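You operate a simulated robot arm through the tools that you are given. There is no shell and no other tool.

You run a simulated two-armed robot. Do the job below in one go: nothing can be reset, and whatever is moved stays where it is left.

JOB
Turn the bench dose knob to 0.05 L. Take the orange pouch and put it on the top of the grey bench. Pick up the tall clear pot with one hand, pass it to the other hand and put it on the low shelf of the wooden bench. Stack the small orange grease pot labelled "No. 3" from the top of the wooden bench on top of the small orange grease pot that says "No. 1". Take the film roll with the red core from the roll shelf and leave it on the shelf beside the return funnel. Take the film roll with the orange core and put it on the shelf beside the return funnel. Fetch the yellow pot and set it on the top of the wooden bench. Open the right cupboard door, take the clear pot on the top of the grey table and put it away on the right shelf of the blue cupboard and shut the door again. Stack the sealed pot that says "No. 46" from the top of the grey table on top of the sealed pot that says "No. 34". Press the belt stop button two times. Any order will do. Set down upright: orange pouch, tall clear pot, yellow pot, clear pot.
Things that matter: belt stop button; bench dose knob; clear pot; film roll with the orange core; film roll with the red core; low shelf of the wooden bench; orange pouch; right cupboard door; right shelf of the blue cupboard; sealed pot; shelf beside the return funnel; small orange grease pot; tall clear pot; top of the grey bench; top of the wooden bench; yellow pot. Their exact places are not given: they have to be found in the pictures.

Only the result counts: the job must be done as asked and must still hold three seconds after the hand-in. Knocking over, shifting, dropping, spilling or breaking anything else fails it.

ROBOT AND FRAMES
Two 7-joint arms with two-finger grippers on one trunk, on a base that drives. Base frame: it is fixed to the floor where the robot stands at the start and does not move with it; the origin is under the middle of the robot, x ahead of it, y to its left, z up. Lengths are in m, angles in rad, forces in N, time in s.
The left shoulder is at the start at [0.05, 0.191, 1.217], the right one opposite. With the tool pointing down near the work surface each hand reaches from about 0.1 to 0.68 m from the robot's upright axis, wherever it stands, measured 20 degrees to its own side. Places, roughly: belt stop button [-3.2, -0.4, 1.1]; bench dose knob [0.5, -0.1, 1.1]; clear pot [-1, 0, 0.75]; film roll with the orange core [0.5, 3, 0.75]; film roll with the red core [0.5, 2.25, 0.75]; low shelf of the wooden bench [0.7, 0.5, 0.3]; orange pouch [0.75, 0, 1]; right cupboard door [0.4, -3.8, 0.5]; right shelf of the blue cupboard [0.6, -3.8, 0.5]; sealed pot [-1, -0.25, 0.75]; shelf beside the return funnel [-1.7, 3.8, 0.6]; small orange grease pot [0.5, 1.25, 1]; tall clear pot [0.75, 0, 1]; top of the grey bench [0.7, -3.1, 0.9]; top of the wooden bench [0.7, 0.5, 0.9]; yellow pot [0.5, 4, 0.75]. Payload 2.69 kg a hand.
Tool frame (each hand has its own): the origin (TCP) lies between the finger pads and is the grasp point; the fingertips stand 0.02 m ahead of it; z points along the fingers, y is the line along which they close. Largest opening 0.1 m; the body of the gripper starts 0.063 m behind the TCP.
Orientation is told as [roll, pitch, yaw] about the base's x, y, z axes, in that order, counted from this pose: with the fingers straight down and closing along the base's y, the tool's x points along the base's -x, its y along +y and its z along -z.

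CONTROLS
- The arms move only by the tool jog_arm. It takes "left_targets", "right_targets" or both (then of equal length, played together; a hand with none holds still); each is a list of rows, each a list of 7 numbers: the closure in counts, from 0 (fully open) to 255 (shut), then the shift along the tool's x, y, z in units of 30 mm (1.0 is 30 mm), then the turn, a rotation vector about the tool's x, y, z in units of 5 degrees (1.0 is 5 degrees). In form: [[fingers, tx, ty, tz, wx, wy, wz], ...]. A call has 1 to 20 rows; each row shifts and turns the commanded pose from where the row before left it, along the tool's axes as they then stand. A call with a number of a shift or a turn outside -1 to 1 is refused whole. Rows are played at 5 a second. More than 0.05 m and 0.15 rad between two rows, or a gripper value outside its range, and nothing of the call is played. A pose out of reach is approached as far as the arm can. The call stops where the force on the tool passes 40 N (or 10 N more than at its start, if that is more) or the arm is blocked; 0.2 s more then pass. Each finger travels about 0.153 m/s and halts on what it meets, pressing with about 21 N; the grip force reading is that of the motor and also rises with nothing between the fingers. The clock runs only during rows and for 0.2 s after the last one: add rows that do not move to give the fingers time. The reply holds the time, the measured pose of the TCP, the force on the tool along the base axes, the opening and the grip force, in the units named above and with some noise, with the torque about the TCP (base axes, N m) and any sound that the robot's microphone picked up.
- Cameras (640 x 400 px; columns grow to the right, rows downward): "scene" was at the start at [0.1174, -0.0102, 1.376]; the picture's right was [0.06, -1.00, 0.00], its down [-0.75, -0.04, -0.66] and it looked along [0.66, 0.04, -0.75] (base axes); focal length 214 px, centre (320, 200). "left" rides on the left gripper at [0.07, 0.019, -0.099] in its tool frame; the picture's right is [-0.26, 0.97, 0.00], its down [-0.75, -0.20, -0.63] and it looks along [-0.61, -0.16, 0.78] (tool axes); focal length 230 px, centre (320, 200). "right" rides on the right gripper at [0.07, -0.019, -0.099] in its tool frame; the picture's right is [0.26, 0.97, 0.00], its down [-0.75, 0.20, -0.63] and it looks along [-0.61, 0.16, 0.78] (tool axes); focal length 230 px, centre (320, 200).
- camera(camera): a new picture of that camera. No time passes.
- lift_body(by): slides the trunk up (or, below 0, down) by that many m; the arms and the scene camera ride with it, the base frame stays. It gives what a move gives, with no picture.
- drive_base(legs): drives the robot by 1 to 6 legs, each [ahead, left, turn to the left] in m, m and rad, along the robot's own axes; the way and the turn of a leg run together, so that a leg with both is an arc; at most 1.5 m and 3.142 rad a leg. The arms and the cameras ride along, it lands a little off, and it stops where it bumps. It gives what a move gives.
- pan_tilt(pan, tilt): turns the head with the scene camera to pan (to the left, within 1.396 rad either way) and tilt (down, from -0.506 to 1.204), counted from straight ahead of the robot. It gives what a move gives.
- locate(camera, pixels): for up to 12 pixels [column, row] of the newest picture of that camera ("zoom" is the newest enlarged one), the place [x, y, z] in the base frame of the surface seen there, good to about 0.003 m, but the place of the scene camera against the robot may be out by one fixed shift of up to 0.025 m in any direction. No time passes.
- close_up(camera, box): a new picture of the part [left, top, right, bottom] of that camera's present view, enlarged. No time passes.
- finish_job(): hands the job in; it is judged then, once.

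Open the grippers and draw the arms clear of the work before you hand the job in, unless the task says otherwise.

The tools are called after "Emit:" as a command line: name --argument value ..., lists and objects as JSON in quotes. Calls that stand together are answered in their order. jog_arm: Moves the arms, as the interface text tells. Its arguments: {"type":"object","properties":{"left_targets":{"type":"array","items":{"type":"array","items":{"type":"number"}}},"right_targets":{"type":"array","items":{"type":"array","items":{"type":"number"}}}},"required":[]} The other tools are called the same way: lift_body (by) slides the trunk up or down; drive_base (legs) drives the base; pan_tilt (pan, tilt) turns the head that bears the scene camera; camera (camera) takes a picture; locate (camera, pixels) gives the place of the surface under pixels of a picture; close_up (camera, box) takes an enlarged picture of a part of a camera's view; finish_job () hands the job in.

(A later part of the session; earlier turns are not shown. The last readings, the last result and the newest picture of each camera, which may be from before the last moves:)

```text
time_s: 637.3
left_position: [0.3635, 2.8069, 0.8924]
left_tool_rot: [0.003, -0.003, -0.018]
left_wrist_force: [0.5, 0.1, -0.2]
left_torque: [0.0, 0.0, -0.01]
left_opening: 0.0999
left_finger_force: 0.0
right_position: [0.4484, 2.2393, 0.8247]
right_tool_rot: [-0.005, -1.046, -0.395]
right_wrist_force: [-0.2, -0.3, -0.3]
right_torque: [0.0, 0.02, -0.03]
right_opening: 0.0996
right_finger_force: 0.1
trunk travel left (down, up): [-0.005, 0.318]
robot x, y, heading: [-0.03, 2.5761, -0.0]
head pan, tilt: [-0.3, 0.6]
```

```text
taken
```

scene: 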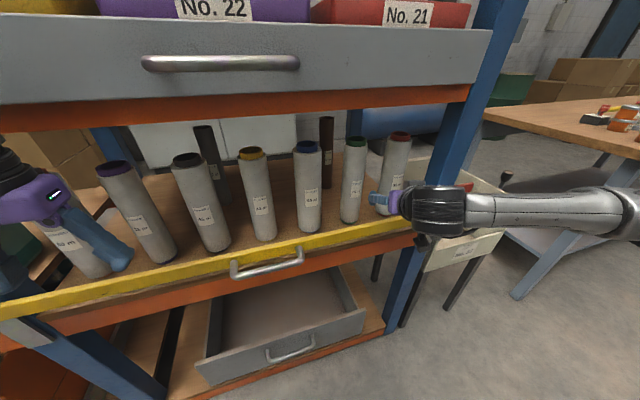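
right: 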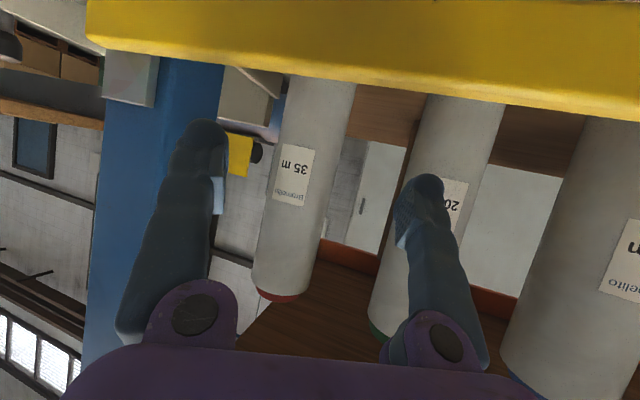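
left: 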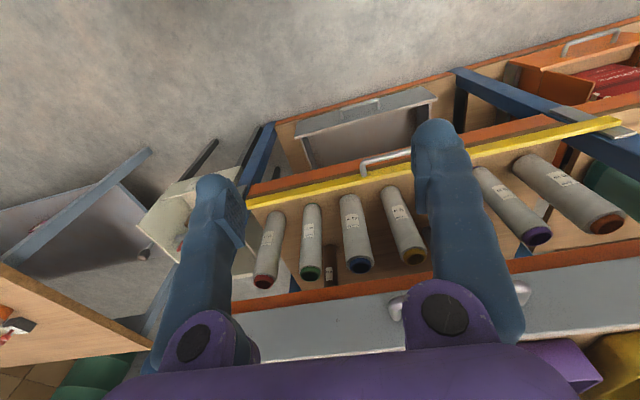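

The red roll is between the fingers, 10 cm ahead. I draw the left hand back from the drawers and advance the right hand along its direction.

Emit:
jog_arm --right_targets '[[0, 0, 0, 0, 0, 0, 0], [0, 0, 0, 0, 0, 0, 0], [0, 0, 0, 0, 0, 0, 0], [0, -0.5, 0, 0.78, 0, 0, 0], [0, -0.5, 0, 0.78, 0, 0, 0], [0, 0, 0, 0, 0, 0, 0]]' --left_targets '[[0, 0.9, 0, 0, 0, 0, 0], [0, 0.9, 0, 0, 0, 0, 0], [0, 0.9, 0, 0, 0, 0, 0], [0, 0.9, 0, 0, 0, 0, 0], [0, 0.9, 0, 0, 0, 0, 0], [0, 0, 0, 0, 0, 0, 0]]'

Emit:
camera --camera "right"

```text
time_s: 638.7
left_position: [0.2273, 2.8123, 0.8922]
left_tool_rot: [0.002, -0.003, -0.02]
left_wrist_force: [0.0, -0.1, 0.3]
left_torque: [-0.01, 0.0, -0.03]
left_opening: 0.0998
left_finger_force: 0.1
right_position: [0.4994, 2.2159, 0.8258]
right_tool_rot: [-0.005, -1.045, -0.398]
right_wrist_force: [0.7, 0.6, 0.4]
right_torque: [0.05, 0.01, 0.01]
right_opening: 0.1002
right_finger_force: 0.1
trunk travel left (down, up): [-0.005, 0.318]
robot x, y, heading: [-0.0285, 2.5776, -0.003]
head pan, tilt: [-0.3, 0.6]
```

```text
taken
```

right: 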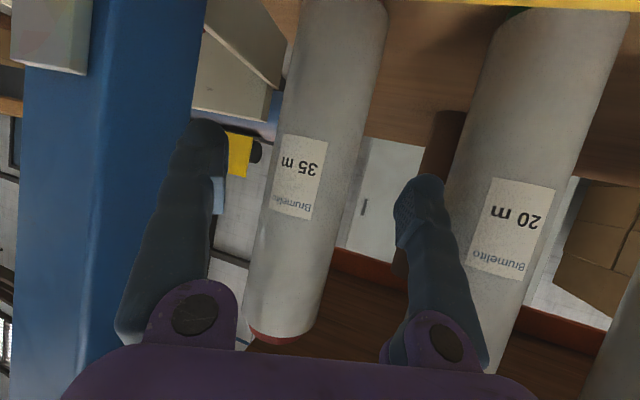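

Well centred. Two more steps forward, then close on the roll.

Emit:
jog_arm --right_targets '[[0, -0.52, 0, 0.77, 0, 0, 0], [0, -0.52, 0, 0.77, 0, 0, 0], [0, 0, 0, 0, 0, 0, 0], [60, 0, 0, 0, 0, 0, 0], [110, 0, 0, 0, 0, 0, 0], [180, 0, 0, 0, 0, 0, 0], [255, 0, 0, 0, 0, 0, 0], [255, 0, 0, 0, 0, 0, 0]]'

Emit:
camera --camera "right"

Emit:
close_up --camera "scene" --box '[300, 100, 500, 270]'

```text
time_s: 640.5
left_position: [0.2277, 2.8102, 0.8922]
left_tool_rot: [0.001, -0.002, -0.02]
left_wrist_force: [0.4, 0.1, 0.7]
left_torque: [-0.01, -0.03, 0.01]
left_opening: 0.1001
left_finger_force: 0.0
right_position: [0.5498, 2.1963, 0.8306]
right_tool_rot: [-0.006, -1.044, -0.396]
right_wrist_force: [-0.2, -0.8, 0.8]
right_torque: [-0.05, -0.13, -0.05]
right_opening: 0.0604
right_finger_force: 21.1
trunk travel left (down, up): [-0.005, 0.318]
robot x, y, heading: [-0.0288, 2.576, -0.002]
head pan, tilt: [-0.3, 0.6]
```

```text
taken
```

right: 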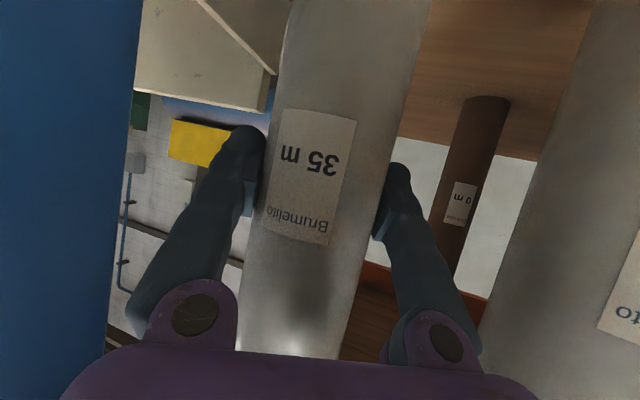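

```text
2.35 times, centred on (400, 185) of scene
```

zoom: 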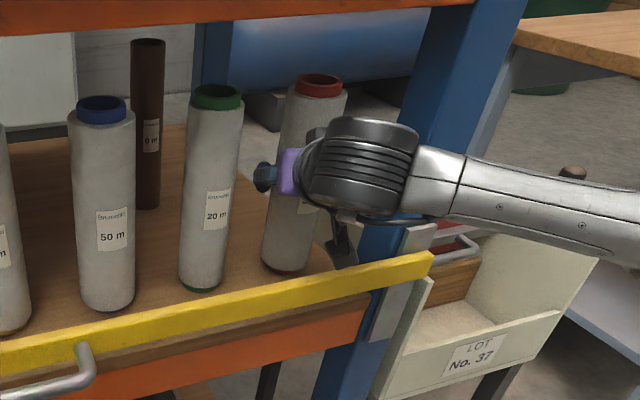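

Gripped at diameter 0.060. I lift with the trunk by 0.06 m first and check clearances.

Emit:
lift_body --by 0.06

Emit:
close_up --camera "scene" --box '[300, 100, 500, 270]'

Emit:
camera --camera "right"

```text
time_s: 641.5
left_position: [0.2278, 2.811, 0.9522]
left_tool_rot: [0.002, 0.0, -0.02]
left_wrist_force: [-0.9, 0.0, 0.0]
left_torque: [-0.03, 0.0, -0.01]
left_opening: 0.0997
left_finger_force: 0.0
right_position: [0.5502, 2.1964, 0.8896]
right_tool_rot: [-0.007, -1.043, -0.396]
right_wrist_force: [0.7, -0.4, -2.4]
right_torque: [-0.01, -0.03, 0.02]
right_opening: 0.0608
right_finger_force: 20.8
trunk travel left (down, up): [-0.065, 0.258]
robot x, y, heading: [-0.0336, 2.5744, -0.001]
head pan, tilt: [-0.3, 0.6]
```

```text
2.35 times, centred on (400, 185) of scene
```

zoom: 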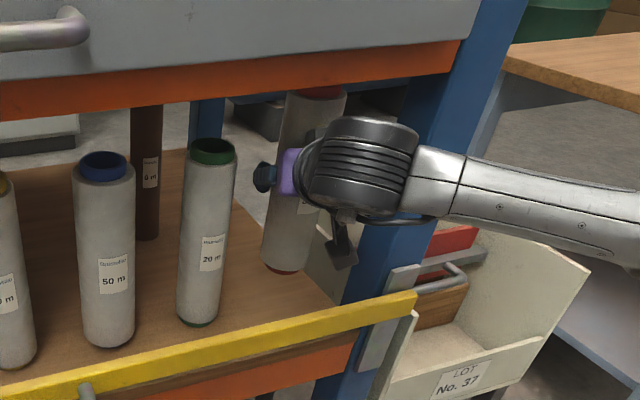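

```text
taken
```

right: 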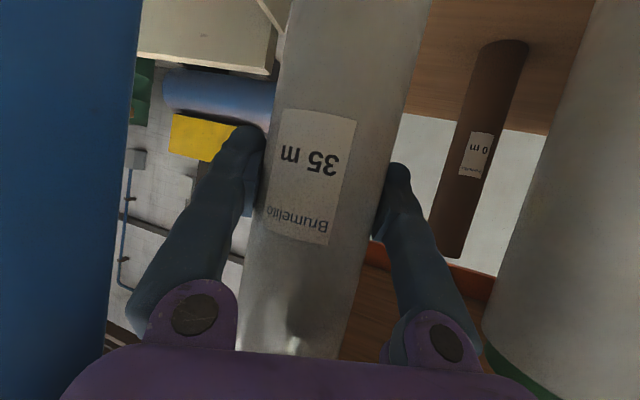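

Rising cleanly under the beam. I lift the last 1.75 cm (bottom ≈0.7755, top ≈1.0275) and then draw it straight out in small steps with the arm, watching force.

Emit:
lift_body --by 0.0175

Emit:
jog_arm --right_targets '[[255, 0.154, -0.128, -0.267, 0, 0, 0], [255, 0.154, -0.128, -0.267, 0, 0, 0], [255, 0.231, -0.193, -0.4, 0, 0, 0], [255, 0.231, -0.193, -0.4, 0, 0, 0], [255, 0, 0, 0, 0, 0, 0]]'

Emit:
close_up --camera "scene" --box '[300, 80, 500, 250]'

```text
time_s: 642.2
left_position: [0.2279, 2.8099, 0.9697]
left_tool_rot: [0.002, -0.001, -0.02]
left_wrist_force: [0.2, 0.1, 0.3]
left_torque: [0.01, -0.02, -0.01]
left_opening: 0.1001
left_finger_force: 0.0
right_position: [0.5512, 2.1944, 0.9074]
right_tool_rot: [-0.005, -1.043, -0.397]
right_wrist_force: [0.9, 0.6, -2.6]
right_torque: [-0.06, -0.01, 0.02]
right_opening: 0.0604
right_finger_force: 21.4
trunk travel left (down, up): [-0.082, 0.24]
robot x, y, heading: [-0.0288, 2.5762, -0.003]
head pan, tilt: [-0.3, 0.6]
```

```text
time_s: 643.4
left_position: [0.2288, 2.8111, 0.9706]
left_tool_rot: [0.002, -0.001, -0.019]
left_wrist_force: [0.2, 0.7, 0.5]
left_torque: [0.0, -0.01, 0.0]
left_opening: 0.1001
left_finger_force: 0.1
right_position: [0.5013, 2.1951, 0.9086]
right_tool_rot: [-0.005, -1.044, -0.396]
right_wrist_force: [-0.6, -0.4, -3.0]
right_torque: [0.0, 0.0, -0.05]
right_opening: 0.0604
right_finger_force: 21.5
trunk travel left (down, up): [-0.082, 0.24]
robot x, y, heading: [-0.0314, 2.5798, 0.001]
head pan, tilt: [-0.3, 0.6]
```

```text
2.35 times, centred on (400, 165) of scene
```

zoom: 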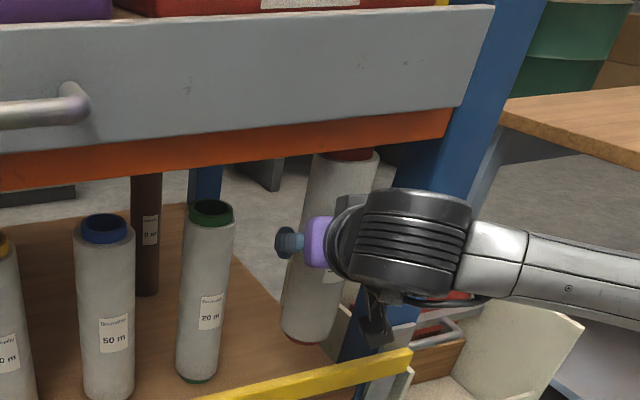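

No contact so far (roll front at x≈0.47). I continue out in 1.5 cm steps.

Emit:
jog_arm --right_targets '[[255, 0.231, -0.193, -0.4, 0, 0, 0], [255, 0.231, -0.193, -0.4, 0, 0, 0], [255, 0.231, -0.193, -0.4, 0, 0, 0], [255, 0.231, -0.193, -0.4, 0, 0, 0], [255, 0, 0, 0, 0, 0, 0]]'

Emit:
camera --camera "scene"

```text
time_s: 644.6
left_position: [0.2276, 2.8103, 0.9702]
left_tool_rot: [0.003, -0.001, -0.019]
left_wrist_force: [-0.4, -0.3, 0.0]
left_torque: [0.02, 0.02, 0.0]
left_opening: 0.0997
left_finger_force: 0.1
right_position: [0.4427, 2.1943, 0.9088]
right_tool_rot: [-0.007, -1.044, -0.397]
right_wrist_force: [1.3, 0.5, -4.1]
right_torque: [0.01, 0.0, 0.0]
right_opening: 0.0607
right_finger_force: 21.1
trunk travel left (down, up): [-0.082, 0.24]
robot x, y, heading: [-0.033, 2.5726, -0.005]
head pan, tilt: [-0.3, 0.6]
```

```text
taken
```

scene: 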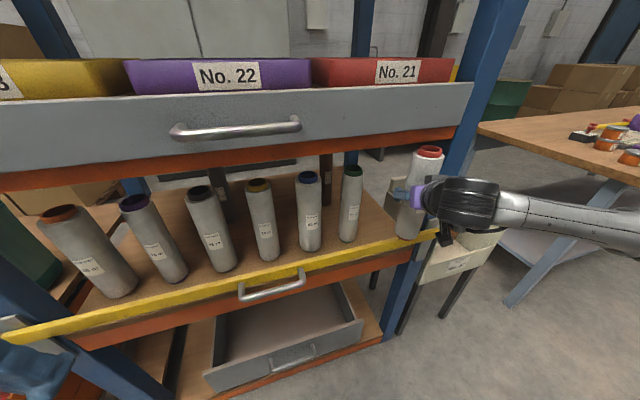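

The roll is halfway out with no contact. I drive the base straight back 0.2 m to bring it fully out.

Emit:
drive_base --legs '[[-0.08, 0, 0.003]]'

Emit:
drive_base --legs '[[-0.12, 0, 0]]'

Emit:
camera --camera "scene"

Emit:
camera --camera "right"

```text
time_s: 645.6
left_position: [0.1492, 2.8122, 0.9703]
left_tool_rot: [0.002, -0.003, -0.015]
left_wrist_force: [-0.4, 0.1, 1.2]
left_torque: [0.01, -0.04, 0.01]
left_opening: 0.0999
left_finger_force: 0.1
right_position: [0.3643, 2.196, 0.91]
right_tool_rot: [-0.006, -1.046, -0.393]
right_wrist_force: [0.9, 0.4, -2.9]
right_torque: [0.01, -0.02, 0.0]
right_opening: 0.0608
right_finger_force: 21.0
trunk travel left (down, up): [-0.082, 0.24]
robot x, y, heading: [-0.1077, 2.5763, 0.001]
head pan, tilt: [-0.3, 0.6]
```

```text
time_s: 646.9
left_position: [0.0283, 2.811, 0.9707]
left_tool_rot: [0.002, -0.004, -0.013]
left_wrist_force: [0.6, 0.4, 0.3]
left_torque: [-0.02, -0.03, -0.01]
left_opening: 0.0998
left_finger_force: 0.1
right_position: [0.2445, 2.1967, 0.9094]
right_tool_rot: [-0.005, -1.046, -0.392]
right_wrist_force: [-0.8, 0.4, -1.6]
right_torque: [-0.02, 0.02, 0.01]
right_opening: 0.0605
right_finger_force: 21.1
trunk travel left (down, up): [-0.082, 0.24]
robot x, y, heading: [-0.2305, 2.5763, 0.003]
head pan, tilt: [-0.3, 0.6]
```

```text
taken
```

scene: 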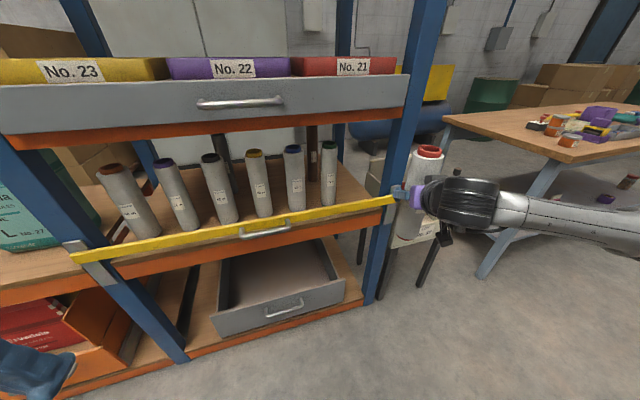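

```text
taken
```

right: 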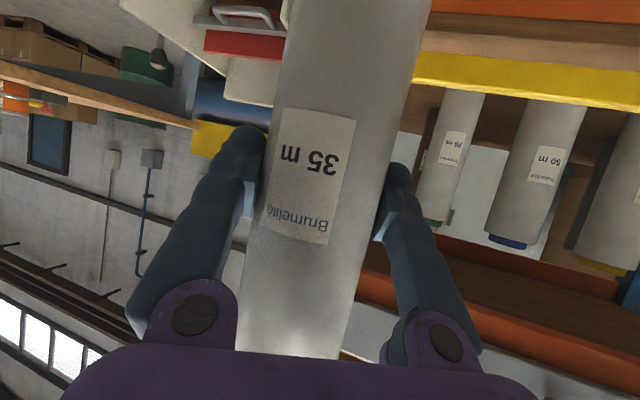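

The red roll is free. Now the orange roll with the left hand, mirrored: I lower the trunk again and pitch the left hand to −60° with 22° yaw to the left.

Emit:
lift_body --by -0.0775

Emit:
jog_arm --left_targets '[[0, -0.6, 0.3, 0, 0, -1, 0], [0, 0, 0, 0, 0, -1, 0], [0, 0, 0, 0, 0, -1, 0], [0, 0, 0, 0, 0, -1, 0], [0, 0, 0, 0, 0, -1, 0], [0, 0, 0, 0, 0, -1, 0], [0, 0, 0, 0, 0, -1, 0], [0, 0, 0, 0, 0, -1, 0], [0, 0, 0, 0, 0, -1, 0], [0, 0, 0, 0, 0, -1, 0], [0, 0, 0, 0, 0, -1, 0], [0, 0, 0, 0, 0, -1, 0], [0, 0, 0, 0, -0.866, 0, -0.5], [0, 0, 0, 0, -0.866, 0, -0.5], [0, 0, 0, 0, -0.866, 0, -0.5], [0, 0, 0, 0, -0.866, 0, -0.5], [0, 0, 0, 0, -0.5, 0, -0.29], [0, 0, 0, 0, 0, 0, 0]]'

Emit:
camera --camera "left"

```text
time_s: 648.0
left_position: [0.0276, 2.8126, 0.893]
left_tool_rot: [0.001, -0.002, -0.014]
left_wrist_force: [-0.1, -0.2, -0.8]
left_torque: [0.02, 0.02, -0.03]
left_opening: 0.1001
left_finger_force: 0.1
right_position: [0.2444, 2.1971, 0.8312]
right_tool_rot: [-0.004, -1.043, -0.391]
right_wrist_force: [-1.3, -0.8, -2.0]
right_torque: [0.0, 0.0, -0.02]
right_opening: 0.0603
right_finger_force: 21.1
trunk travel left (down, up): [-0.005, 0.318]
robot x, y, heading: [-0.2304, 2.5752, 0.004]
head pan, tilt: [-0.3, 0.6]
```

```text
time_s: 651.8
left_position: [0.1685, 2.8045, 1.0121]
left_tool_rot: [0.002, -1.051, 0.388]
left_wrist_force: [-0.2, -0.3, -0.2]
left_torque: [0.02, 0.0, -0.01]
left_opening: 0.0999
left_finger_force: 0.0
left hand out of reach, approached as far as the arm can: row 3, 4, 5, 6, 7, 8, 9, 10, 11, 12
right_position: [0.2453, 2.1973, 0.8317]
right_tool_rot: [-0.003, -1.042, -0.392]
right_wrist_force: [-0.2, 0.1, -3.0]
right_torque: [0.03, 0.02, 0.03]
right_opening: 0.0605
right_finger_force: 21.0
trunk travel left (down, up): [-0.005, 0.318]
robot x, y, heading: [-0.2302, 2.5763, 0.002]
head pan, tilt: [-0.3, 0.6]
```

```text
taken
```

left: 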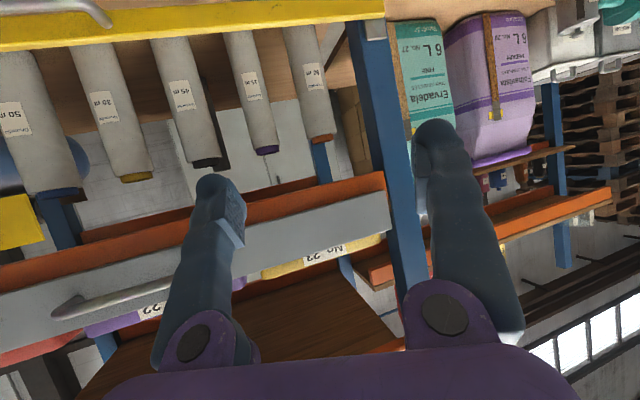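

I bring the left hand to the mirrored stand-by point (≈0.25, 2.91, 0.83) in front of the rack.

Emit:
jog_arm --left_targets '[[0, 0.473, 0.327, 0.9, 0, 0, 0], [0, 0.473, 0.327, 0.9, 0, 0, 0], [0, 0.473, 0.327, 0.9, 0, 0, 0], [0, 0.473, 0.327, 0.9, 0, 0, 0], [0, 0.473, 0.327, 0.9, 0, 0, 0], [0, 0.473, 0.327, 0.9, 0, 0, 0], [0, 0.473, 0.327, 0.9, 0, 0, 0], [0, 0, 0, 0, 0, 0, 0]]'

Emit:
camera --camera "left"

```text
time_s: 653.6
left_position: [0.2515, 2.9128, 0.8309]
left_tool_rot: [0.002, -1.049, 0.382]
left_wrist_force: [-1.1, -0.1, -0.5]
left_torque: [0.01, -0.01, 0.0]
left_opening: 0.1
left_finger_force: 0.0
right_position: [0.2452, 2.1968, 0.8311]
right_tool_rot: [-0.006, -1.044, -0.391]
right_wrist_force: [-0.1, -0.1, -2.8]
right_torque: [-0.01, 0.0, -0.06]
right_opening: 0.0602
right_finger_force: 21.2
trunk travel left (down, up): [-0.005, 0.318]
robot x, y, heading: [-0.2269, 2.5765, -0.003]
head pan, tilt: [-0.3, 0.6]
```

```text
taken
```

left: 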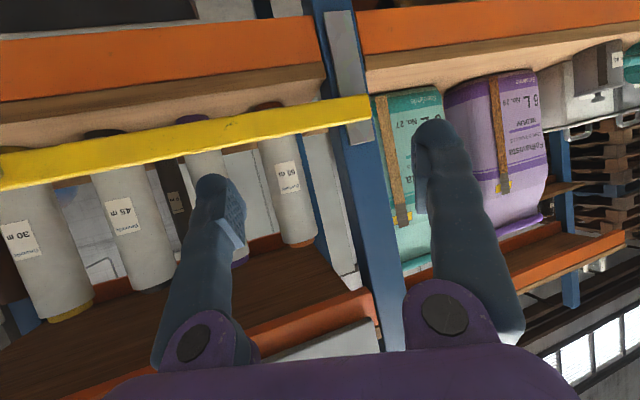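

I locate the orange roll (seen at (287,180)) with the left camera.

Emit:
locate --camera "left" --pixels '[[287, 175], [290, 200], [282, 150], [268, 180], [308, 180], [300, 238], [300, 112], [350, 150], [345, 250], [205, 165]]'

Emit:
close_up --camera "left" --box '[170, 80, 400, 270]'

```text
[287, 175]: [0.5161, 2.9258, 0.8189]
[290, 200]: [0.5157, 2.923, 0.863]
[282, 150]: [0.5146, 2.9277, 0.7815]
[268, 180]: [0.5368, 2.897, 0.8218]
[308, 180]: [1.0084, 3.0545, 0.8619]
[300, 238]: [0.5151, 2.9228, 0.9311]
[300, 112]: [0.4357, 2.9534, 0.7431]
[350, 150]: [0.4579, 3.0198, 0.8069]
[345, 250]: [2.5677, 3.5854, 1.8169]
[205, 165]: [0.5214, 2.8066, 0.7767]
```

```text
2.11 times, centred on (285, 175) of left
```

zoom: 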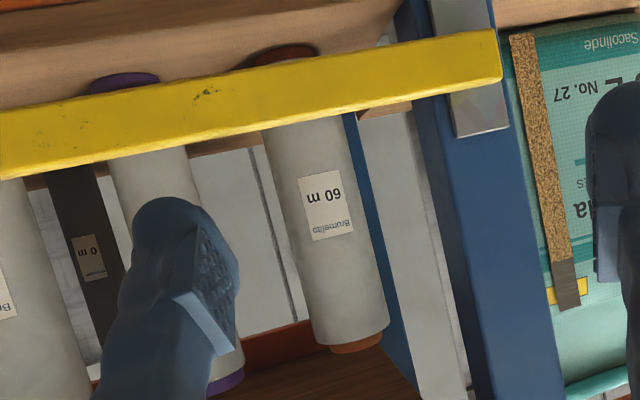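

Orange roll: centre ≈(0.5505, 2.929), r≈0.035. I drive 0.08 m ahead and 0.072 m right to put the left hand on its approach line, keeping the red roll clear of the rail.

Emit:
drive_base --legs '[[0.08, -0.072, 0]]'

Emit:
camera --camera "left"

Emit:
camera --camera "scene"

```text
time_s: 654.9
left_position: [0.3308, 2.8422, 0.8311]
left_tool_rot: [0.002, -1.05, 0.385]
left_wrist_force: [0.3, -0.5, 0.3]
left_torque: [0.01, 0.0, -0.04]
left_opening: 0.0999
left_finger_force: 0.0
right_position: [0.3254, 2.1245, 0.8309]
right_tool_rot: [-0.007, -1.043, -0.391]
right_wrist_force: [0.0, -0.3, -3.1]
right_torque: [0.05, -0.01, 0.0]
right_opening: 0.0605
right_finger_force: 20.8
trunk travel left (down, up): [-0.005, 0.318]
robot x, y, heading: [-0.1512, 2.5032, 0.001]
head pan, tilt: [-0.3, 0.6]
```

```text
taken
```

left: 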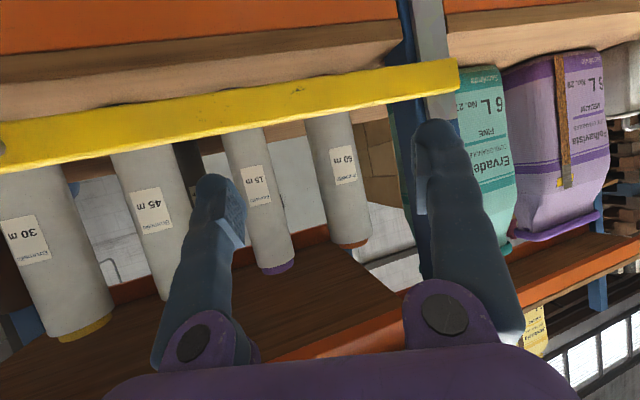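

```text
taken
```

scene: 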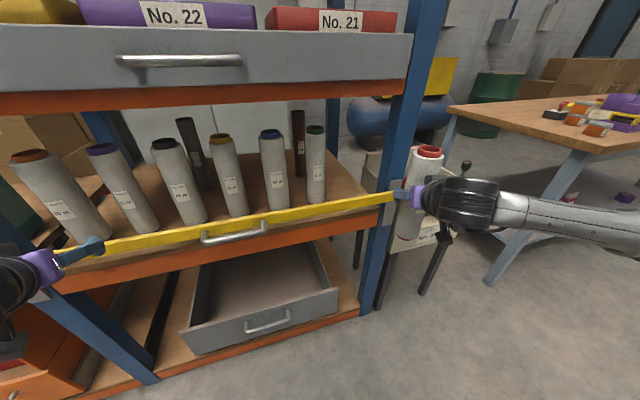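

On-axis with the roll 0.236 m ahead (purple clears the finger by ~1.5–2 cm). I advance in two stages with the opening reduced to 0.09.

Emit:
jog_arm --left_targets '[[25, -0.49, 0, 0.854, 0, 0, 0], [25, -0.49, 0, 0.854, 0, 0, 0], [25, -0.49, 0, 0.854, 0, 0, 0], [25, -0.49, 0, 0.854, 0, 0, 0], [25, -0.49, 0, 0.854, 0, 0, 0], [25, 0, 0, 0, 0, 0, 0]]'

Emit:
camera --camera "left"

```text
time_s: 656.3
left_position: [0.4679, 2.8963, 0.8317]
left_tool_rot: [0.001, -1.05, 0.383]
left_wrist_force: [-0.2, 0.4, 0.0]
left_torque: [-0.03, 0.0, 0.01]
left_opening: 0.0904
left_finger_force: 0.0
right_position: [0.3262, 2.1251, 0.8311]
right_tool_rot: [-0.005, -1.043, -0.389]
right_wrist_force: [0.6, -0.6, -4.1]
right_torque: [-0.01, 0.02, -0.02]
right_opening: 0.0604
right_finger_force: 21.4
trunk travel left (down, up): [-0.005, 0.318]
robot x, y, heading: [-0.1502, 2.5057, 0.002]
head pan, tilt: [-0.3, 0.6]
```

```text
taken
```

left: 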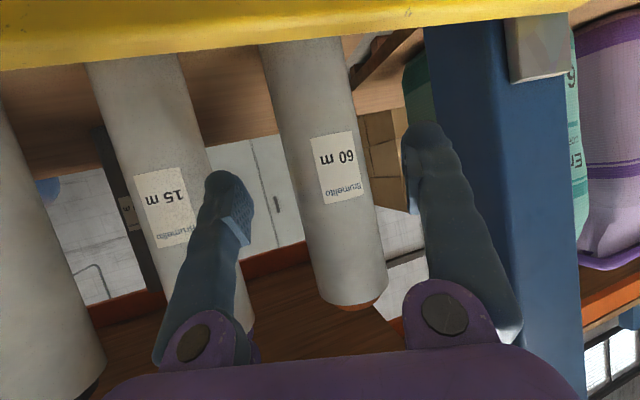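

Centred. Three more steps forward, then close.

Emit:
jog_arm --left_targets '[[25, -0.49, 0, 0.857, 0, 0, 0], [25, -0.49, 0, 0.857, 0, 0, 0], [25, -0.49, 0, 0.857, 0, 0, 0], [25, 0, 0, 0, 0, 0, 0], [60, 0, 0, 0, 0, 0, 0], [110, 0, 0, 0, 0, 0, 0], [180, 0, 0, 0, 0, 0, 0], [255, 0, 0, 0, 0, 0, 0], [255, 0, 0, 0, 0, 0, 0]]'

Emit:
camera --camera "left"

Emit:
pan_tilt --pan 0.4 --tilt 0.6

Emit:
camera --camera "scene"

```text
time_s: 658.3
left_position: [0.5502, 2.9296, 0.8319]
left_tool_rot: [0.002, -1.051, 0.384]
left_wrist_force: [2.1, -0.5, 2.0]
left_torque: [-0.04, -0.18, -0.05]
left_opening: 0.0688
left_finger_force: 20.5
right_position: [0.3258, 2.1253, 0.8319]
right_tool_rot: [-0.005, -1.043, -0.39]
right_wrist_force: [0.3, 0.9, -3.4]
right_torque: [-0.01, -0.01, 0.03]
right_opening: 0.0606
right_finger_force: 21.1
trunk travel left (down, up): [-0.005, 0.318]
robot x, y, heading: [-0.1493, 2.5075, -0.0]
head pan, tilt: [-0.3, 0.6]
```

```text
taken
```

left: 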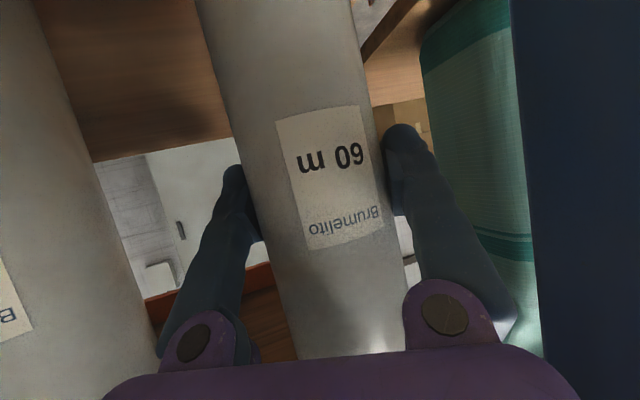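

```text
time_s: 659.4
left_position: [0.55, 2.9291, 0.8301]
left_tool_rot: [0.003, -1.049, 0.384]
left_wrist_force: [1.8, -3.0, 3.3]
left_torque: [-0.06, -0.07, -0.01]
left_opening: 0.0686
left_finger_force: 20.8
right_position: [0.3255, 2.1242, 0.8321]
right_tool_rot: [-0.006, -1.042, -0.391]
right_wrist_force: [1.5, -0.9, -3.5]
right_torque: [-0.03, 0.0, 0.01]
right_opening: 0.0605
right_finger_force: 21.1
trunk travel left (down, up): [-0.005, 0.318]
robot x, y, heading: [-0.1493, 2.5035, 0.002]
head pan, tilt: [0.4, 0.6]
```

```text
taken
```

scene: 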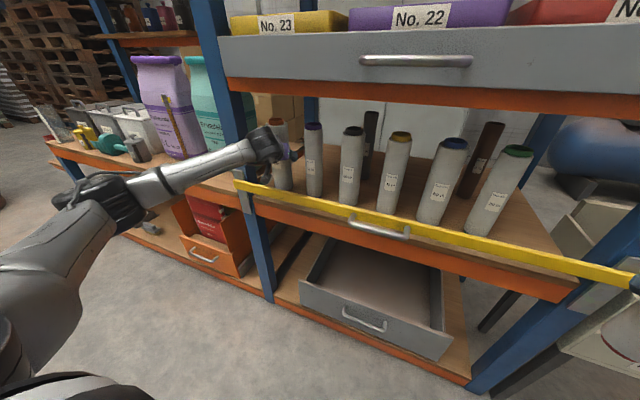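

Gripped (diameter 0.069). I lift by 0.06, then 0.0175 with the trunk.

Emit:
lift_body --by 0.06

Emit:
lift_body --by 0.0175

Emit:
camera --camera "left"

Emit:
close_up --camera "scene" --box '[180, 60, 380, 240]'

```text
time_s: 660.4
left_position: [0.5503, 2.9312, 0.8887]
left_tool_rot: [0.005, -1.048, 0.385]
left_wrist_force: [0.3, -0.6, -4.2]
left_torque: [0.01, 0.03, 0.01]
left_opening: 0.0688
left_finger_force: 21.1
right_position: [0.3265, 2.1246, 0.8913]
right_tool_rot: [-0.007, -1.041, -0.391]
right_wrist_force: [0.6, -0.4, -3.7]
right_torque: [0.04, 0.03, 0.0]
right_opening: 0.0605
right_finger_force: 20.7
trunk travel left (down, up): [-0.065, 0.258]
robot x, y, heading: [-0.149, 2.5006, 0.002]
head pan, tilt: [0.4, 0.6]
```

```text
time_s: 661.0
left_position: [0.5519, 2.9306, 0.908]
left_tool_rot: [0.002, -1.05, 0.385]
left_wrist_force: [0.3, -0.2, -4.8]
left_torque: [0.04, 0.03, 0.01]
left_opening: 0.0685
left_finger_force: 20.8
right_position: [0.3265, 2.1262, 0.9076]
right_tool_rot: [-0.006, -1.045, -0.39]
right_wrist_force: [0.8, 0.5, -2.8]
right_torque: [0.01, 0.0, 0.0]
right_opening: 0.0605
right_finger_force: 20.8
trunk travel left (down, up): [-0.082, 0.24]
robot x, y, heading: [-0.1456, 2.5028, 0.005]
head pan, tilt: [0.4, 0.6]
```

```text
taken
```

left: 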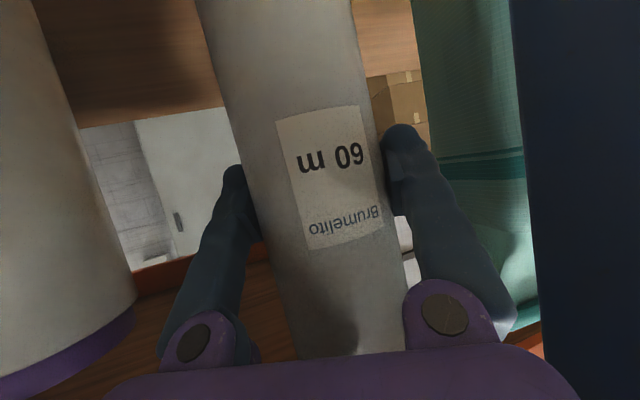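

```text
2.22 times, centred on (280, 150) of scene
```

zoom: 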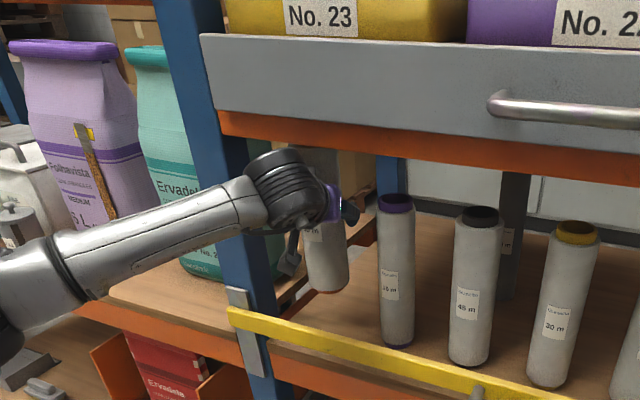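

Both edges are clear. I draw the orange roll out back along the hand's own approach line, in 1.5 cm steps.

Emit:
jog_arm --left_targets '[[255, 0.249, 0, -0.433, 0, 0, 0], [255, 0.249, 0, -0.433, 0, 0, 0], [255, 0.249, 0, -0.433, 0, 0, 0], [255, 0.249, 0, -0.433, 0, 0, 0], [255, 0, 0, 0, 0, 0, 0]]'

Emit:
jog_arm --left_targets '[[255, 0.249, 0, -0.433, 0, 0, 0], [255, 0.249, 0, -0.433, 0, 0, 0], [255, 0.249, 0, -0.433, 0, 0, 0], [255, 0.249, 0, -0.433, 0, 0, 0], [255, 0, 0, 0, 0, 0, 0]]'

Emit:
camera --camera "scene"

```text
time_s: 662.2
left_position: [0.4951, 2.9077, 0.9062]
left_tool_rot: [0.002, -1.049, 0.386]
left_wrist_force: [0.4, -0.1, -4.1]
left_torque: [-0.04, 0.04, 0.01]
left_opening: 0.0689
left_finger_force: 21.4
right_position: [0.3269, 2.1256, 0.909]
right_tool_rot: [-0.008, -1.044, -0.391]
right_wrist_force: [0.3, 0.2, -3.2]
right_torque: [0.02, 0.01, 0.0]
right_opening: 0.0604
right_finger_force: 20.9
trunk travel left (down, up): [-0.082, 0.24]
robot x, y, heading: [-0.1435, 2.5091, -0.0]
head pan, tilt: [0.4, 0.6]
```

```text
time_s: 663.5
left_position: [0.439, 2.8839, 0.9063]
left_tool_rot: [0.001, -1.05, 0.385]
left_wrist_force: [-1.7, -0.5, -3.6]
left_torque: [-0.01, -0.03, 0.02]
left_opening: 0.0685
left_finger_force: 20.9
right_position: [0.3273, 2.1248, 0.9093]
right_tool_rot: [-0.007, -1.043, -0.389]
right_wrist_force: [-1.0, -0.3, -3.8]
right_torque: [0.01, 0.04, 0.0]
right_opening: 0.0602
right_finger_force: 21.1
trunk travel left (down, up): [-0.082, 0.24]
robot x, y, heading: [-0.1527, 2.5037, 0.005]
head pan, tilt: [0.4, 0.6]
```

```text
taken
```

scene: 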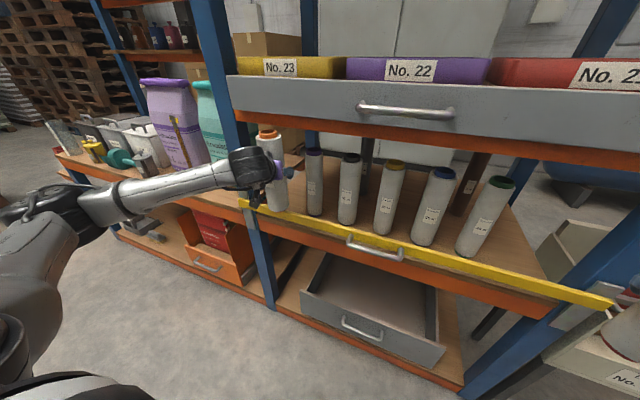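

No contact. I drive back 0.1 m (staying clear of the rack behind) to free the roll fully.

Emit:
drive_base --legs '[[-0.1, 0, 0]]'

Emit:
pan_tilt --pan 0.7 --tilt 0.4

Emit:
camera --camera "scene"

```text
time_s: 664.6
left_position: [0.3391, 2.8843, 0.9067]
left_tool_rot: [0.0, -1.052, 0.385]
left_wrist_force: [-0.1, 0.4, -3.7]
left_torque: [0.01, -0.02, 0.0]
left_opening: 0.0687
left_finger_force: 21.0
right_position: [0.2257, 2.1255, 0.9088]
right_tool_rot: [-0.007, -1.044, -0.39]
right_wrist_force: [0.4, 0.1, -3.2]
right_torque: [0.01, 0.0, 0.02]
right_opening: 0.0608
right_finger_force: 20.7
trunk travel left (down, up): [-0.082, 0.24]
robot x, y, heading: [-0.2523, 2.5056, 0.005]
head pan, tilt: [0.4, 0.6]
```

```text
time_s: 665.4
left_position: [0.3396, 2.8825, 0.9072]
left_tool_rot: [0.002, -1.05, 0.383]
left_wrist_force: [0.5, -0.6, -4.4]
left_torque: [-0.02, 0.0, -0.01]
left_opening: 0.0686
left_finger_force: 20.9
right_position: [0.2259, 2.126, 0.9097]
right_tool_rot: [-0.007, -1.043, -0.39]
right_wrist_force: [-0.3, 0.0, -3.9]
right_torque: [-0.01, -0.01, -0.02]
right_opening: 0.0606
right_finger_force: 21.1
trunk travel left (down, up): [-0.082, 0.24]
robot x, y, heading: [-0.2467, 2.5063, 0.004]
head pan, tilt: [0.7, 0.4]
```

```text
taken
```

scene: 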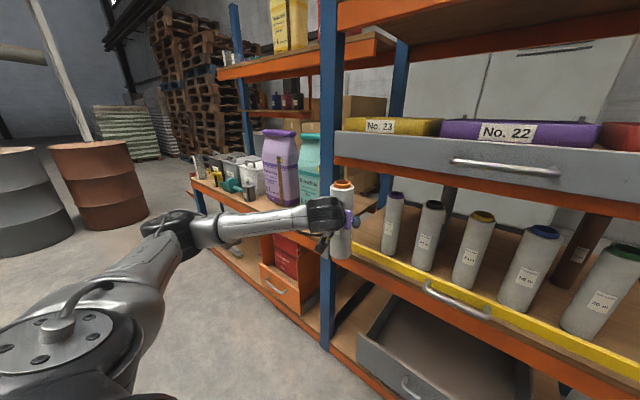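

Both rolls are in hand. I look further left for the return funnel and its shelf.

Emit:
pan_tilt --pan 1.39 --tilt 0.4

Emit:
camera --camera "scene"

Emit:
locate --camera "scene" --pixels '[[160, 230], [240, 230], [300, 240], [100, 300], [200, 330], [330, 230], [400, 200], [60, 200], [20, 250], [130, 200]]'

```text
time_s: 666.5
left_position: [0.3393, 2.8841, 0.9062]
left_tool_rot: [0.003, -1.049, 0.383]
left_wrist_force: [0.3, 0.4, -3.9]
left_torque: [-0.02, -0.03, 0.02]
left_opening: 0.0687
left_finger_force: 20.8
right_position: [0.2255, 2.1253, 0.9094]
right_tool_rot: [-0.007, -1.044, -0.39]
right_wrist_force: [0.4, 1.1, -2.7]
right_torque: [-0.01, -0.02, 0.06]
right_opening: 0.0603
right_finger_force: 21.0
trunk travel left (down, up): [-0.082, 0.24]
robot x, y, heading: [-0.2474, 2.5034, 0.003]
head pan, tilt: [1.389, 0.4]
```

```text
taken
```

scene: 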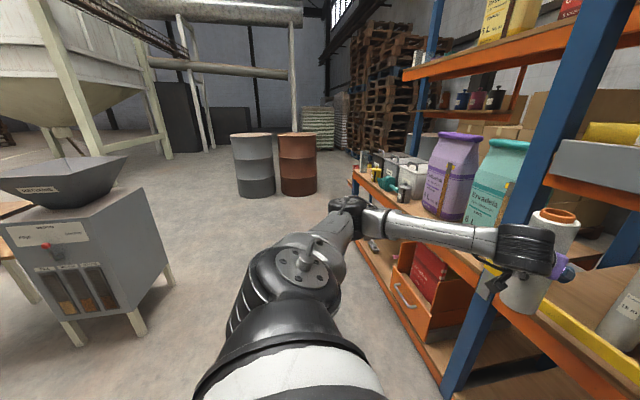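

```text
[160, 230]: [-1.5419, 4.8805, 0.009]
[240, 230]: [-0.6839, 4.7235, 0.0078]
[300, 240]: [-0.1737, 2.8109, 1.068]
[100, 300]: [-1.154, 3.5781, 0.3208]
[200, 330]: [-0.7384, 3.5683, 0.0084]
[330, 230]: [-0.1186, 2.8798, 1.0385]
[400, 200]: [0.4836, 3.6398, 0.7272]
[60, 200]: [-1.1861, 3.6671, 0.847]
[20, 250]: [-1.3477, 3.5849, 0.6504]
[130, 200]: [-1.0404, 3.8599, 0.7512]
```

The return funnel stands at about (−1.15, 3.6–3.9) with a wooden shelf to its left (x≈−1.7). I drive in the clear corridor: left 0.5 m, back 0.35 m, then turn to face +y.

Emit:
drive_base --legs '[[0, 0.5, 0], [-0.35, 0, 0], [0, 0, 1.567]]'

Emit:
pan_tilt --pan 0.5 --tilt 0.5

Emit:
camera --camera "scene"

```text
time_s: 676.9
left_position: [-0.9814, 3.5731, 0.9059]
left_tool_rot: [0.001, -1.049, 1.959]
left_wrist_force: [-0.3, 0.0, -4.9]
left_torque: [-0.01, -0.01, -0.01]
left_opening: 0.0683
left_finger_force: 20.7
right_position: [-0.222, 3.4631, 0.9088]
right_tool_rot: [-0.006, -1.044, 1.186]
right_wrist_force: [0.1, 0.0, -3.7]
right_torque: [0.02, -0.02, 0.02]
right_opening: 0.0606
right_finger_force: 21.0
trunk travel left (down, up): [-0.082, 0.24]
robot x, y, heading: [-0.6006, 2.9854, 1.574]
head pan, tilt: [1.389, 0.4]
```

```text
time_s: 678.1
left_position: [-0.981, 3.5728, 0.9078]
left_tool_rot: [0.002, -1.049, 1.959]
left_wrist_force: [-0.2, 0.2, -4.8]
left_torque: [0.01, 0.0, -0.02]
left_opening: 0.068
left_finger_force: 21.1
right_position: [-0.2227, 3.463, 0.9093]
right_tool_rot: [-0.008, -1.043, 1.184]
right_wrist_force: [0.4, -1.2, -2.9]
right_torque: [-0.01, -0.01, 0.03]
right_opening: 0.0605
right_finger_force: 21.1
trunk travel left (down, up): [-0.082, 0.24]
robot x, y, heading: [-0.6035, 2.9903, 1.581]
head pan, tilt: [0.499, 0.499]
```

```text
taken
```

scene: 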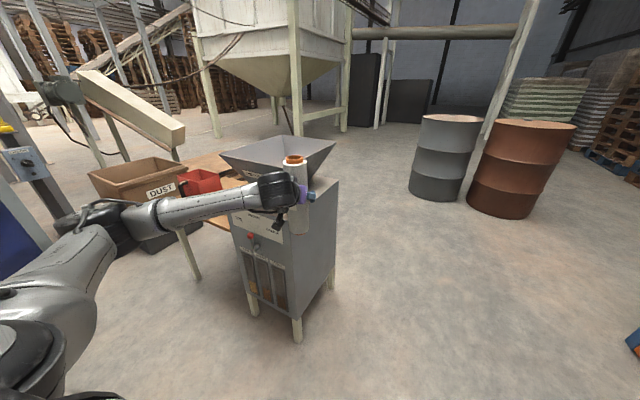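

The orange roll is close to the funnel's corner, so I back off 0.1 m first, then locate the shelf, red box and dust bin.

Emit:
drive_base --legs '[[-0.1, 0, -0.005]]'

Emit:
camera --camera "scene"

Emit:
locate --camera "scene" --pixels '[[205, 180], [195, 215], [150, 170], [240, 165], [225, 240], [290, 330], [250, 150], [210, 165], [330, 180], [190, 270], [235, 190], [120, 180]]'

Emit:
close_up --camera "scene" --box '[80, 110, 340, 290]'

```text
time_s: 679.3
left_position: [-0.9783, 3.4726, 0.9059]
left_tool_rot: [0.002, -1.049, 1.955]
left_wrist_force: [0.5, 0.1, -4.3]
left_torque: [0.01, 0.01, 0.03]
left_opening: 0.0679
left_finger_force: 20.9
right_position: [-0.2197, 3.3593, 0.9091]
right_tool_rot: [-0.007, -1.043, 1.18]
right_wrist_force: [0.2, 0.0, -2.9]
right_torque: [0.01, 0.0, -0.02]
right_opening: 0.0603
right_finger_force: 21.3
trunk travel left (down, up): [-0.082, 0.24]
robot x, y, heading: [-0.5991, 2.8821, 1.576]
head pan, tilt: [0.499, 0.499]
```

```text
taken
```

scene: 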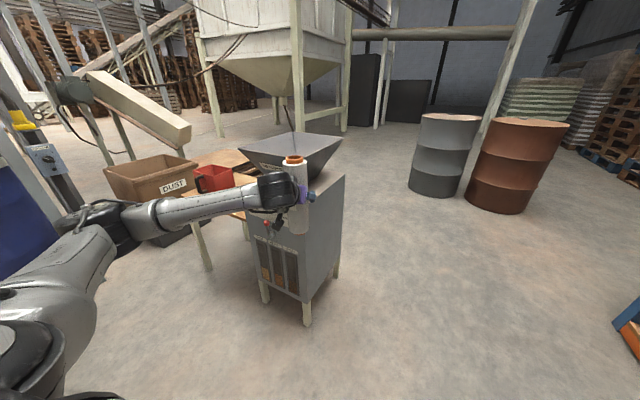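

```text
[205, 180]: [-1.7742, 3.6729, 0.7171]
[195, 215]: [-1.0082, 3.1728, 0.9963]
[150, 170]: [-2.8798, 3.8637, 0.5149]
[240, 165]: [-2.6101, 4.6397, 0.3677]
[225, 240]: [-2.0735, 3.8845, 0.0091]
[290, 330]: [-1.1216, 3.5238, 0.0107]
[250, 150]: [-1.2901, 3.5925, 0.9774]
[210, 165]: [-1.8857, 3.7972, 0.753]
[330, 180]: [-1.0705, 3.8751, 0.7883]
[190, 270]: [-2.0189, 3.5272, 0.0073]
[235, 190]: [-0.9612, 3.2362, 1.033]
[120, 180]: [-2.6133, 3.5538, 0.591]
```

```text
2.22 times, centred on (210, 200) of scene
```

zoom: 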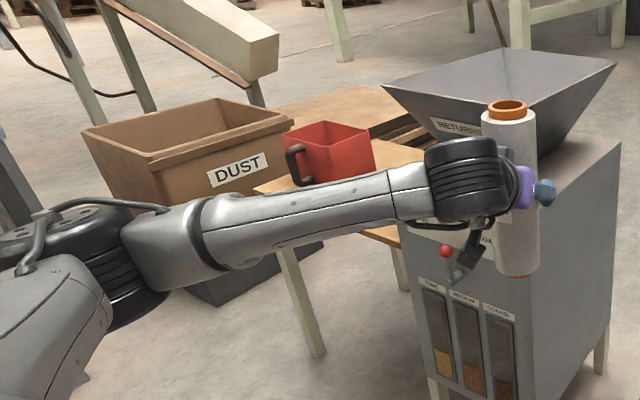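

The shelf is the small wooden table left of the funnel (red jug on it). I retract the left hand 0.1 m so the roll passes well in front of the funnel, then drive 0.55 m to the left.

Emit:
jog_arm --left_targets '[[255, 0.513, 0.414, -0.894, 0, 0, 0], [255, 0.513, 0.414, -0.894, 0, 0, 0], [255, 0.513, 0.414, -0.894, 0, 0, 0], [255, 0, 0, 0, 0, 0, 0]]'

Emit:
drive_base --legs '[[0, 0.55, -0.005]]'

Emit:
pan_tilt --pan 0.2 --tilt 0.6

Emit:
camera --camera "scene"

```text
time_s: 680.3
left_position: [-0.9774, 3.3722, 0.9063]
left_tool_rot: [0.004, -1.05, 1.954]
left_wrist_force: [0.4, 0.5, -3.7]
left_torque: [0.04, 0.0, -0.01]
left_opening: 0.0681
left_finger_force: 21.1
right_position: [-0.2199, 3.3597, 0.9103]
right_tool_rot: [-0.008, -1.043, 1.181]
right_wrist_force: [-0.4, 0.6, -3.2]
right_torque: [-0.02, -0.01, -0.04]
right_opening: 0.0603
right_finger_force: 21.0
trunk travel left (down, up): [-0.082, 0.24]
robot x, y, heading: [-0.5979, 2.8859, 1.574]
head pan, tilt: [0.499, 0.499]
```

```text
time_s: 685.7
left_position: [-1.5374, 3.3775, 0.9073]
left_tool_rot: [0.002, -1.048, 1.943]
left_wrist_force: [-0.4, 0.1, -3.8]
left_torque: [0.01, 0.03, 0.01]
left_opening: 0.0678
left_finger_force: 20.3
right_position: [-0.7783, 3.3558, 0.9085]
right_tool_rot: [-0.006, -1.043, 1.169]
right_wrist_force: [-0.2, 0.0, -2.3]
right_torque: [0.0, -0.04, -0.04]
right_opening: 0.0604
right_finger_force: 20.9
trunk travel left (down, up): [-0.082, 0.24]
robot x, y, heading: [-1.1627, 2.8886, 1.563]
head pan, tilt: [0.499, 0.499]
```

```text
time_s: 686.5
left_position: [-1.537, 3.3767, 0.9057]
left_tool_rot: [0.004, -1.05, 1.942]
left_wrist_force: [-0.9, 0.5, -4.2]
left_torque: [0.0, -0.02, 0.0]
left_opening: 0.0679
left_finger_force: 20.8
right_position: [-0.7796, 3.3571, 0.9083]
right_tool_rot: [-0.007, -1.041, 1.169]
right_wrist_force: [-1.0, -0.4, -2.1]
right_torque: [-0.02, 0.01, 0.01]
right_opening: 0.0605
right_finger_force: 20.9
trunk travel left (down, up): [-0.082, 0.24]
robot x, y, heading: [-1.1633, 2.8859, 1.561]
head pan, tilt: [0.201, 0.6]
```

```text
taken
```

scene: 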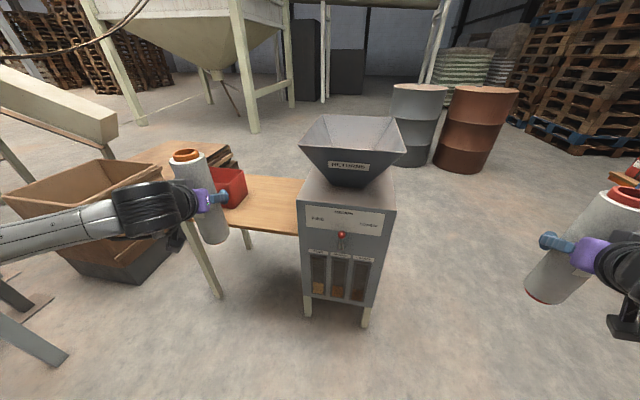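

I see the wooden shelf right of the red jug: free area around (265,205). I locate its surface, edges, the jug and the funnel's side.

Emit:
locate --camera "scene" --pixels '[[265, 205], [285, 225], [240, 225], [290, 190], [232, 190], [260, 180], [300, 230], [225, 222], [245, 180], [215, 150], [300, 200], [340, 235]]'

Emit:
close_up --camera "scene" --box '[140, 120, 340, 260]'

```text
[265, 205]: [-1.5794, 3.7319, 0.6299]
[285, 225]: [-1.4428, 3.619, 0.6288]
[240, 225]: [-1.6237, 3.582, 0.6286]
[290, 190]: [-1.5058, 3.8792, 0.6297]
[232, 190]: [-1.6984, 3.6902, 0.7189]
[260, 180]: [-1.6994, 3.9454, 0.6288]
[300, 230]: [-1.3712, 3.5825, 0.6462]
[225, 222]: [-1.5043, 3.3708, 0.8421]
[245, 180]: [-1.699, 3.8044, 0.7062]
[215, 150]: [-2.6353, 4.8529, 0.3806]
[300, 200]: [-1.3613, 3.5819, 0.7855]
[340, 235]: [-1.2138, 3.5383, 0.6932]
```

```text
2.86 times, centred on (240, 190) of scene
```

zoom: 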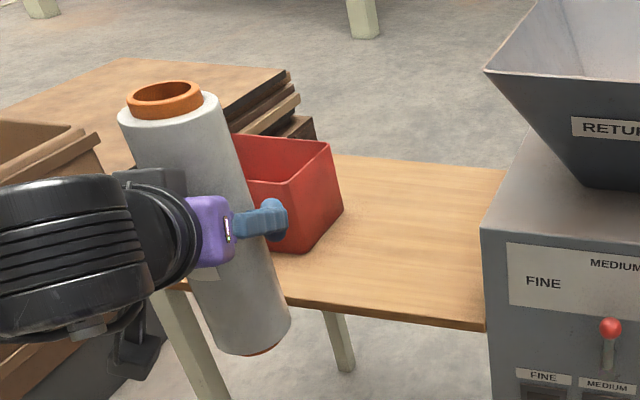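

Shelf top z≈0.6185, front edge y≈3.585, free x from −1.62 to −1.40 between jug and funnel. I'll put orange at ≈(−1.575, 3.76) and red at ≈(−1.455, 3.68). I drive 0.22 m ahead and 0.05 m left first.

Emit:
drive_base --legs '[[0.22, 0.05, 0.01]]'

Emit:
camera --camera "scene"

Emit:
camera --camera "left"

```text
time_s: 688.2
left_position: [-1.5921, 3.5994, 0.9078]
left_tool_rot: [0.003, -1.047, 1.955]
left_wrist_force: [-0.6, -0.1, -4.7]
left_torque: [0.02, -0.03, 0.0]
left_opening: 0.0678
left_finger_force: 20.9
right_position: [-0.8341, 3.5879, 0.9075]
right_tool_rot: [-0.008, -1.042, 1.181]
right_wrist_force: [0.0, 0.7, -2.7]
right_torque: [-0.01, 0.02, 0.01]
right_opening: 0.0601
right_finger_force: 20.6
trunk travel left (down, up): [-0.082, 0.24]
robot x, y, heading: [-1.2097, 3.1125, 1.575]
head pan, tilt: [0.201, 0.6]
```

```text
taken
```

scene: 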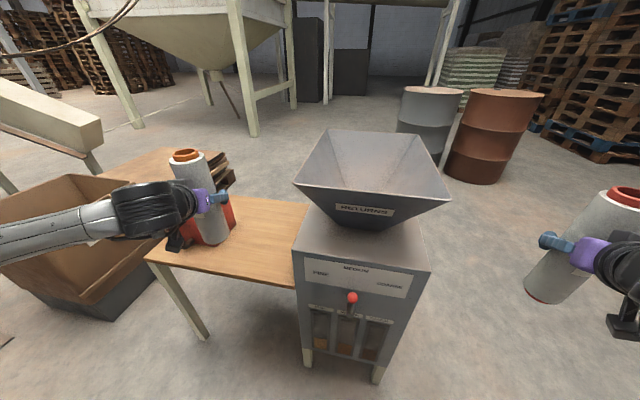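

```text
taken
```

left: 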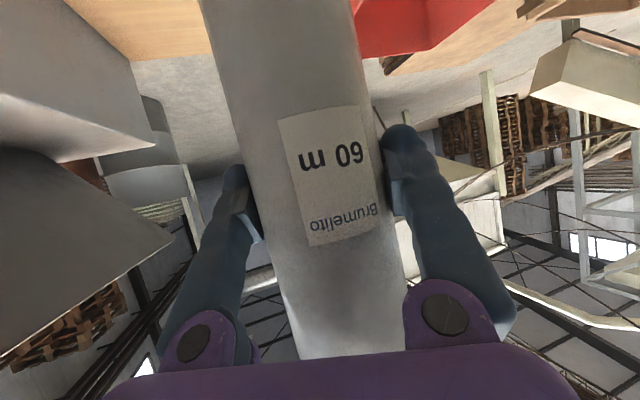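

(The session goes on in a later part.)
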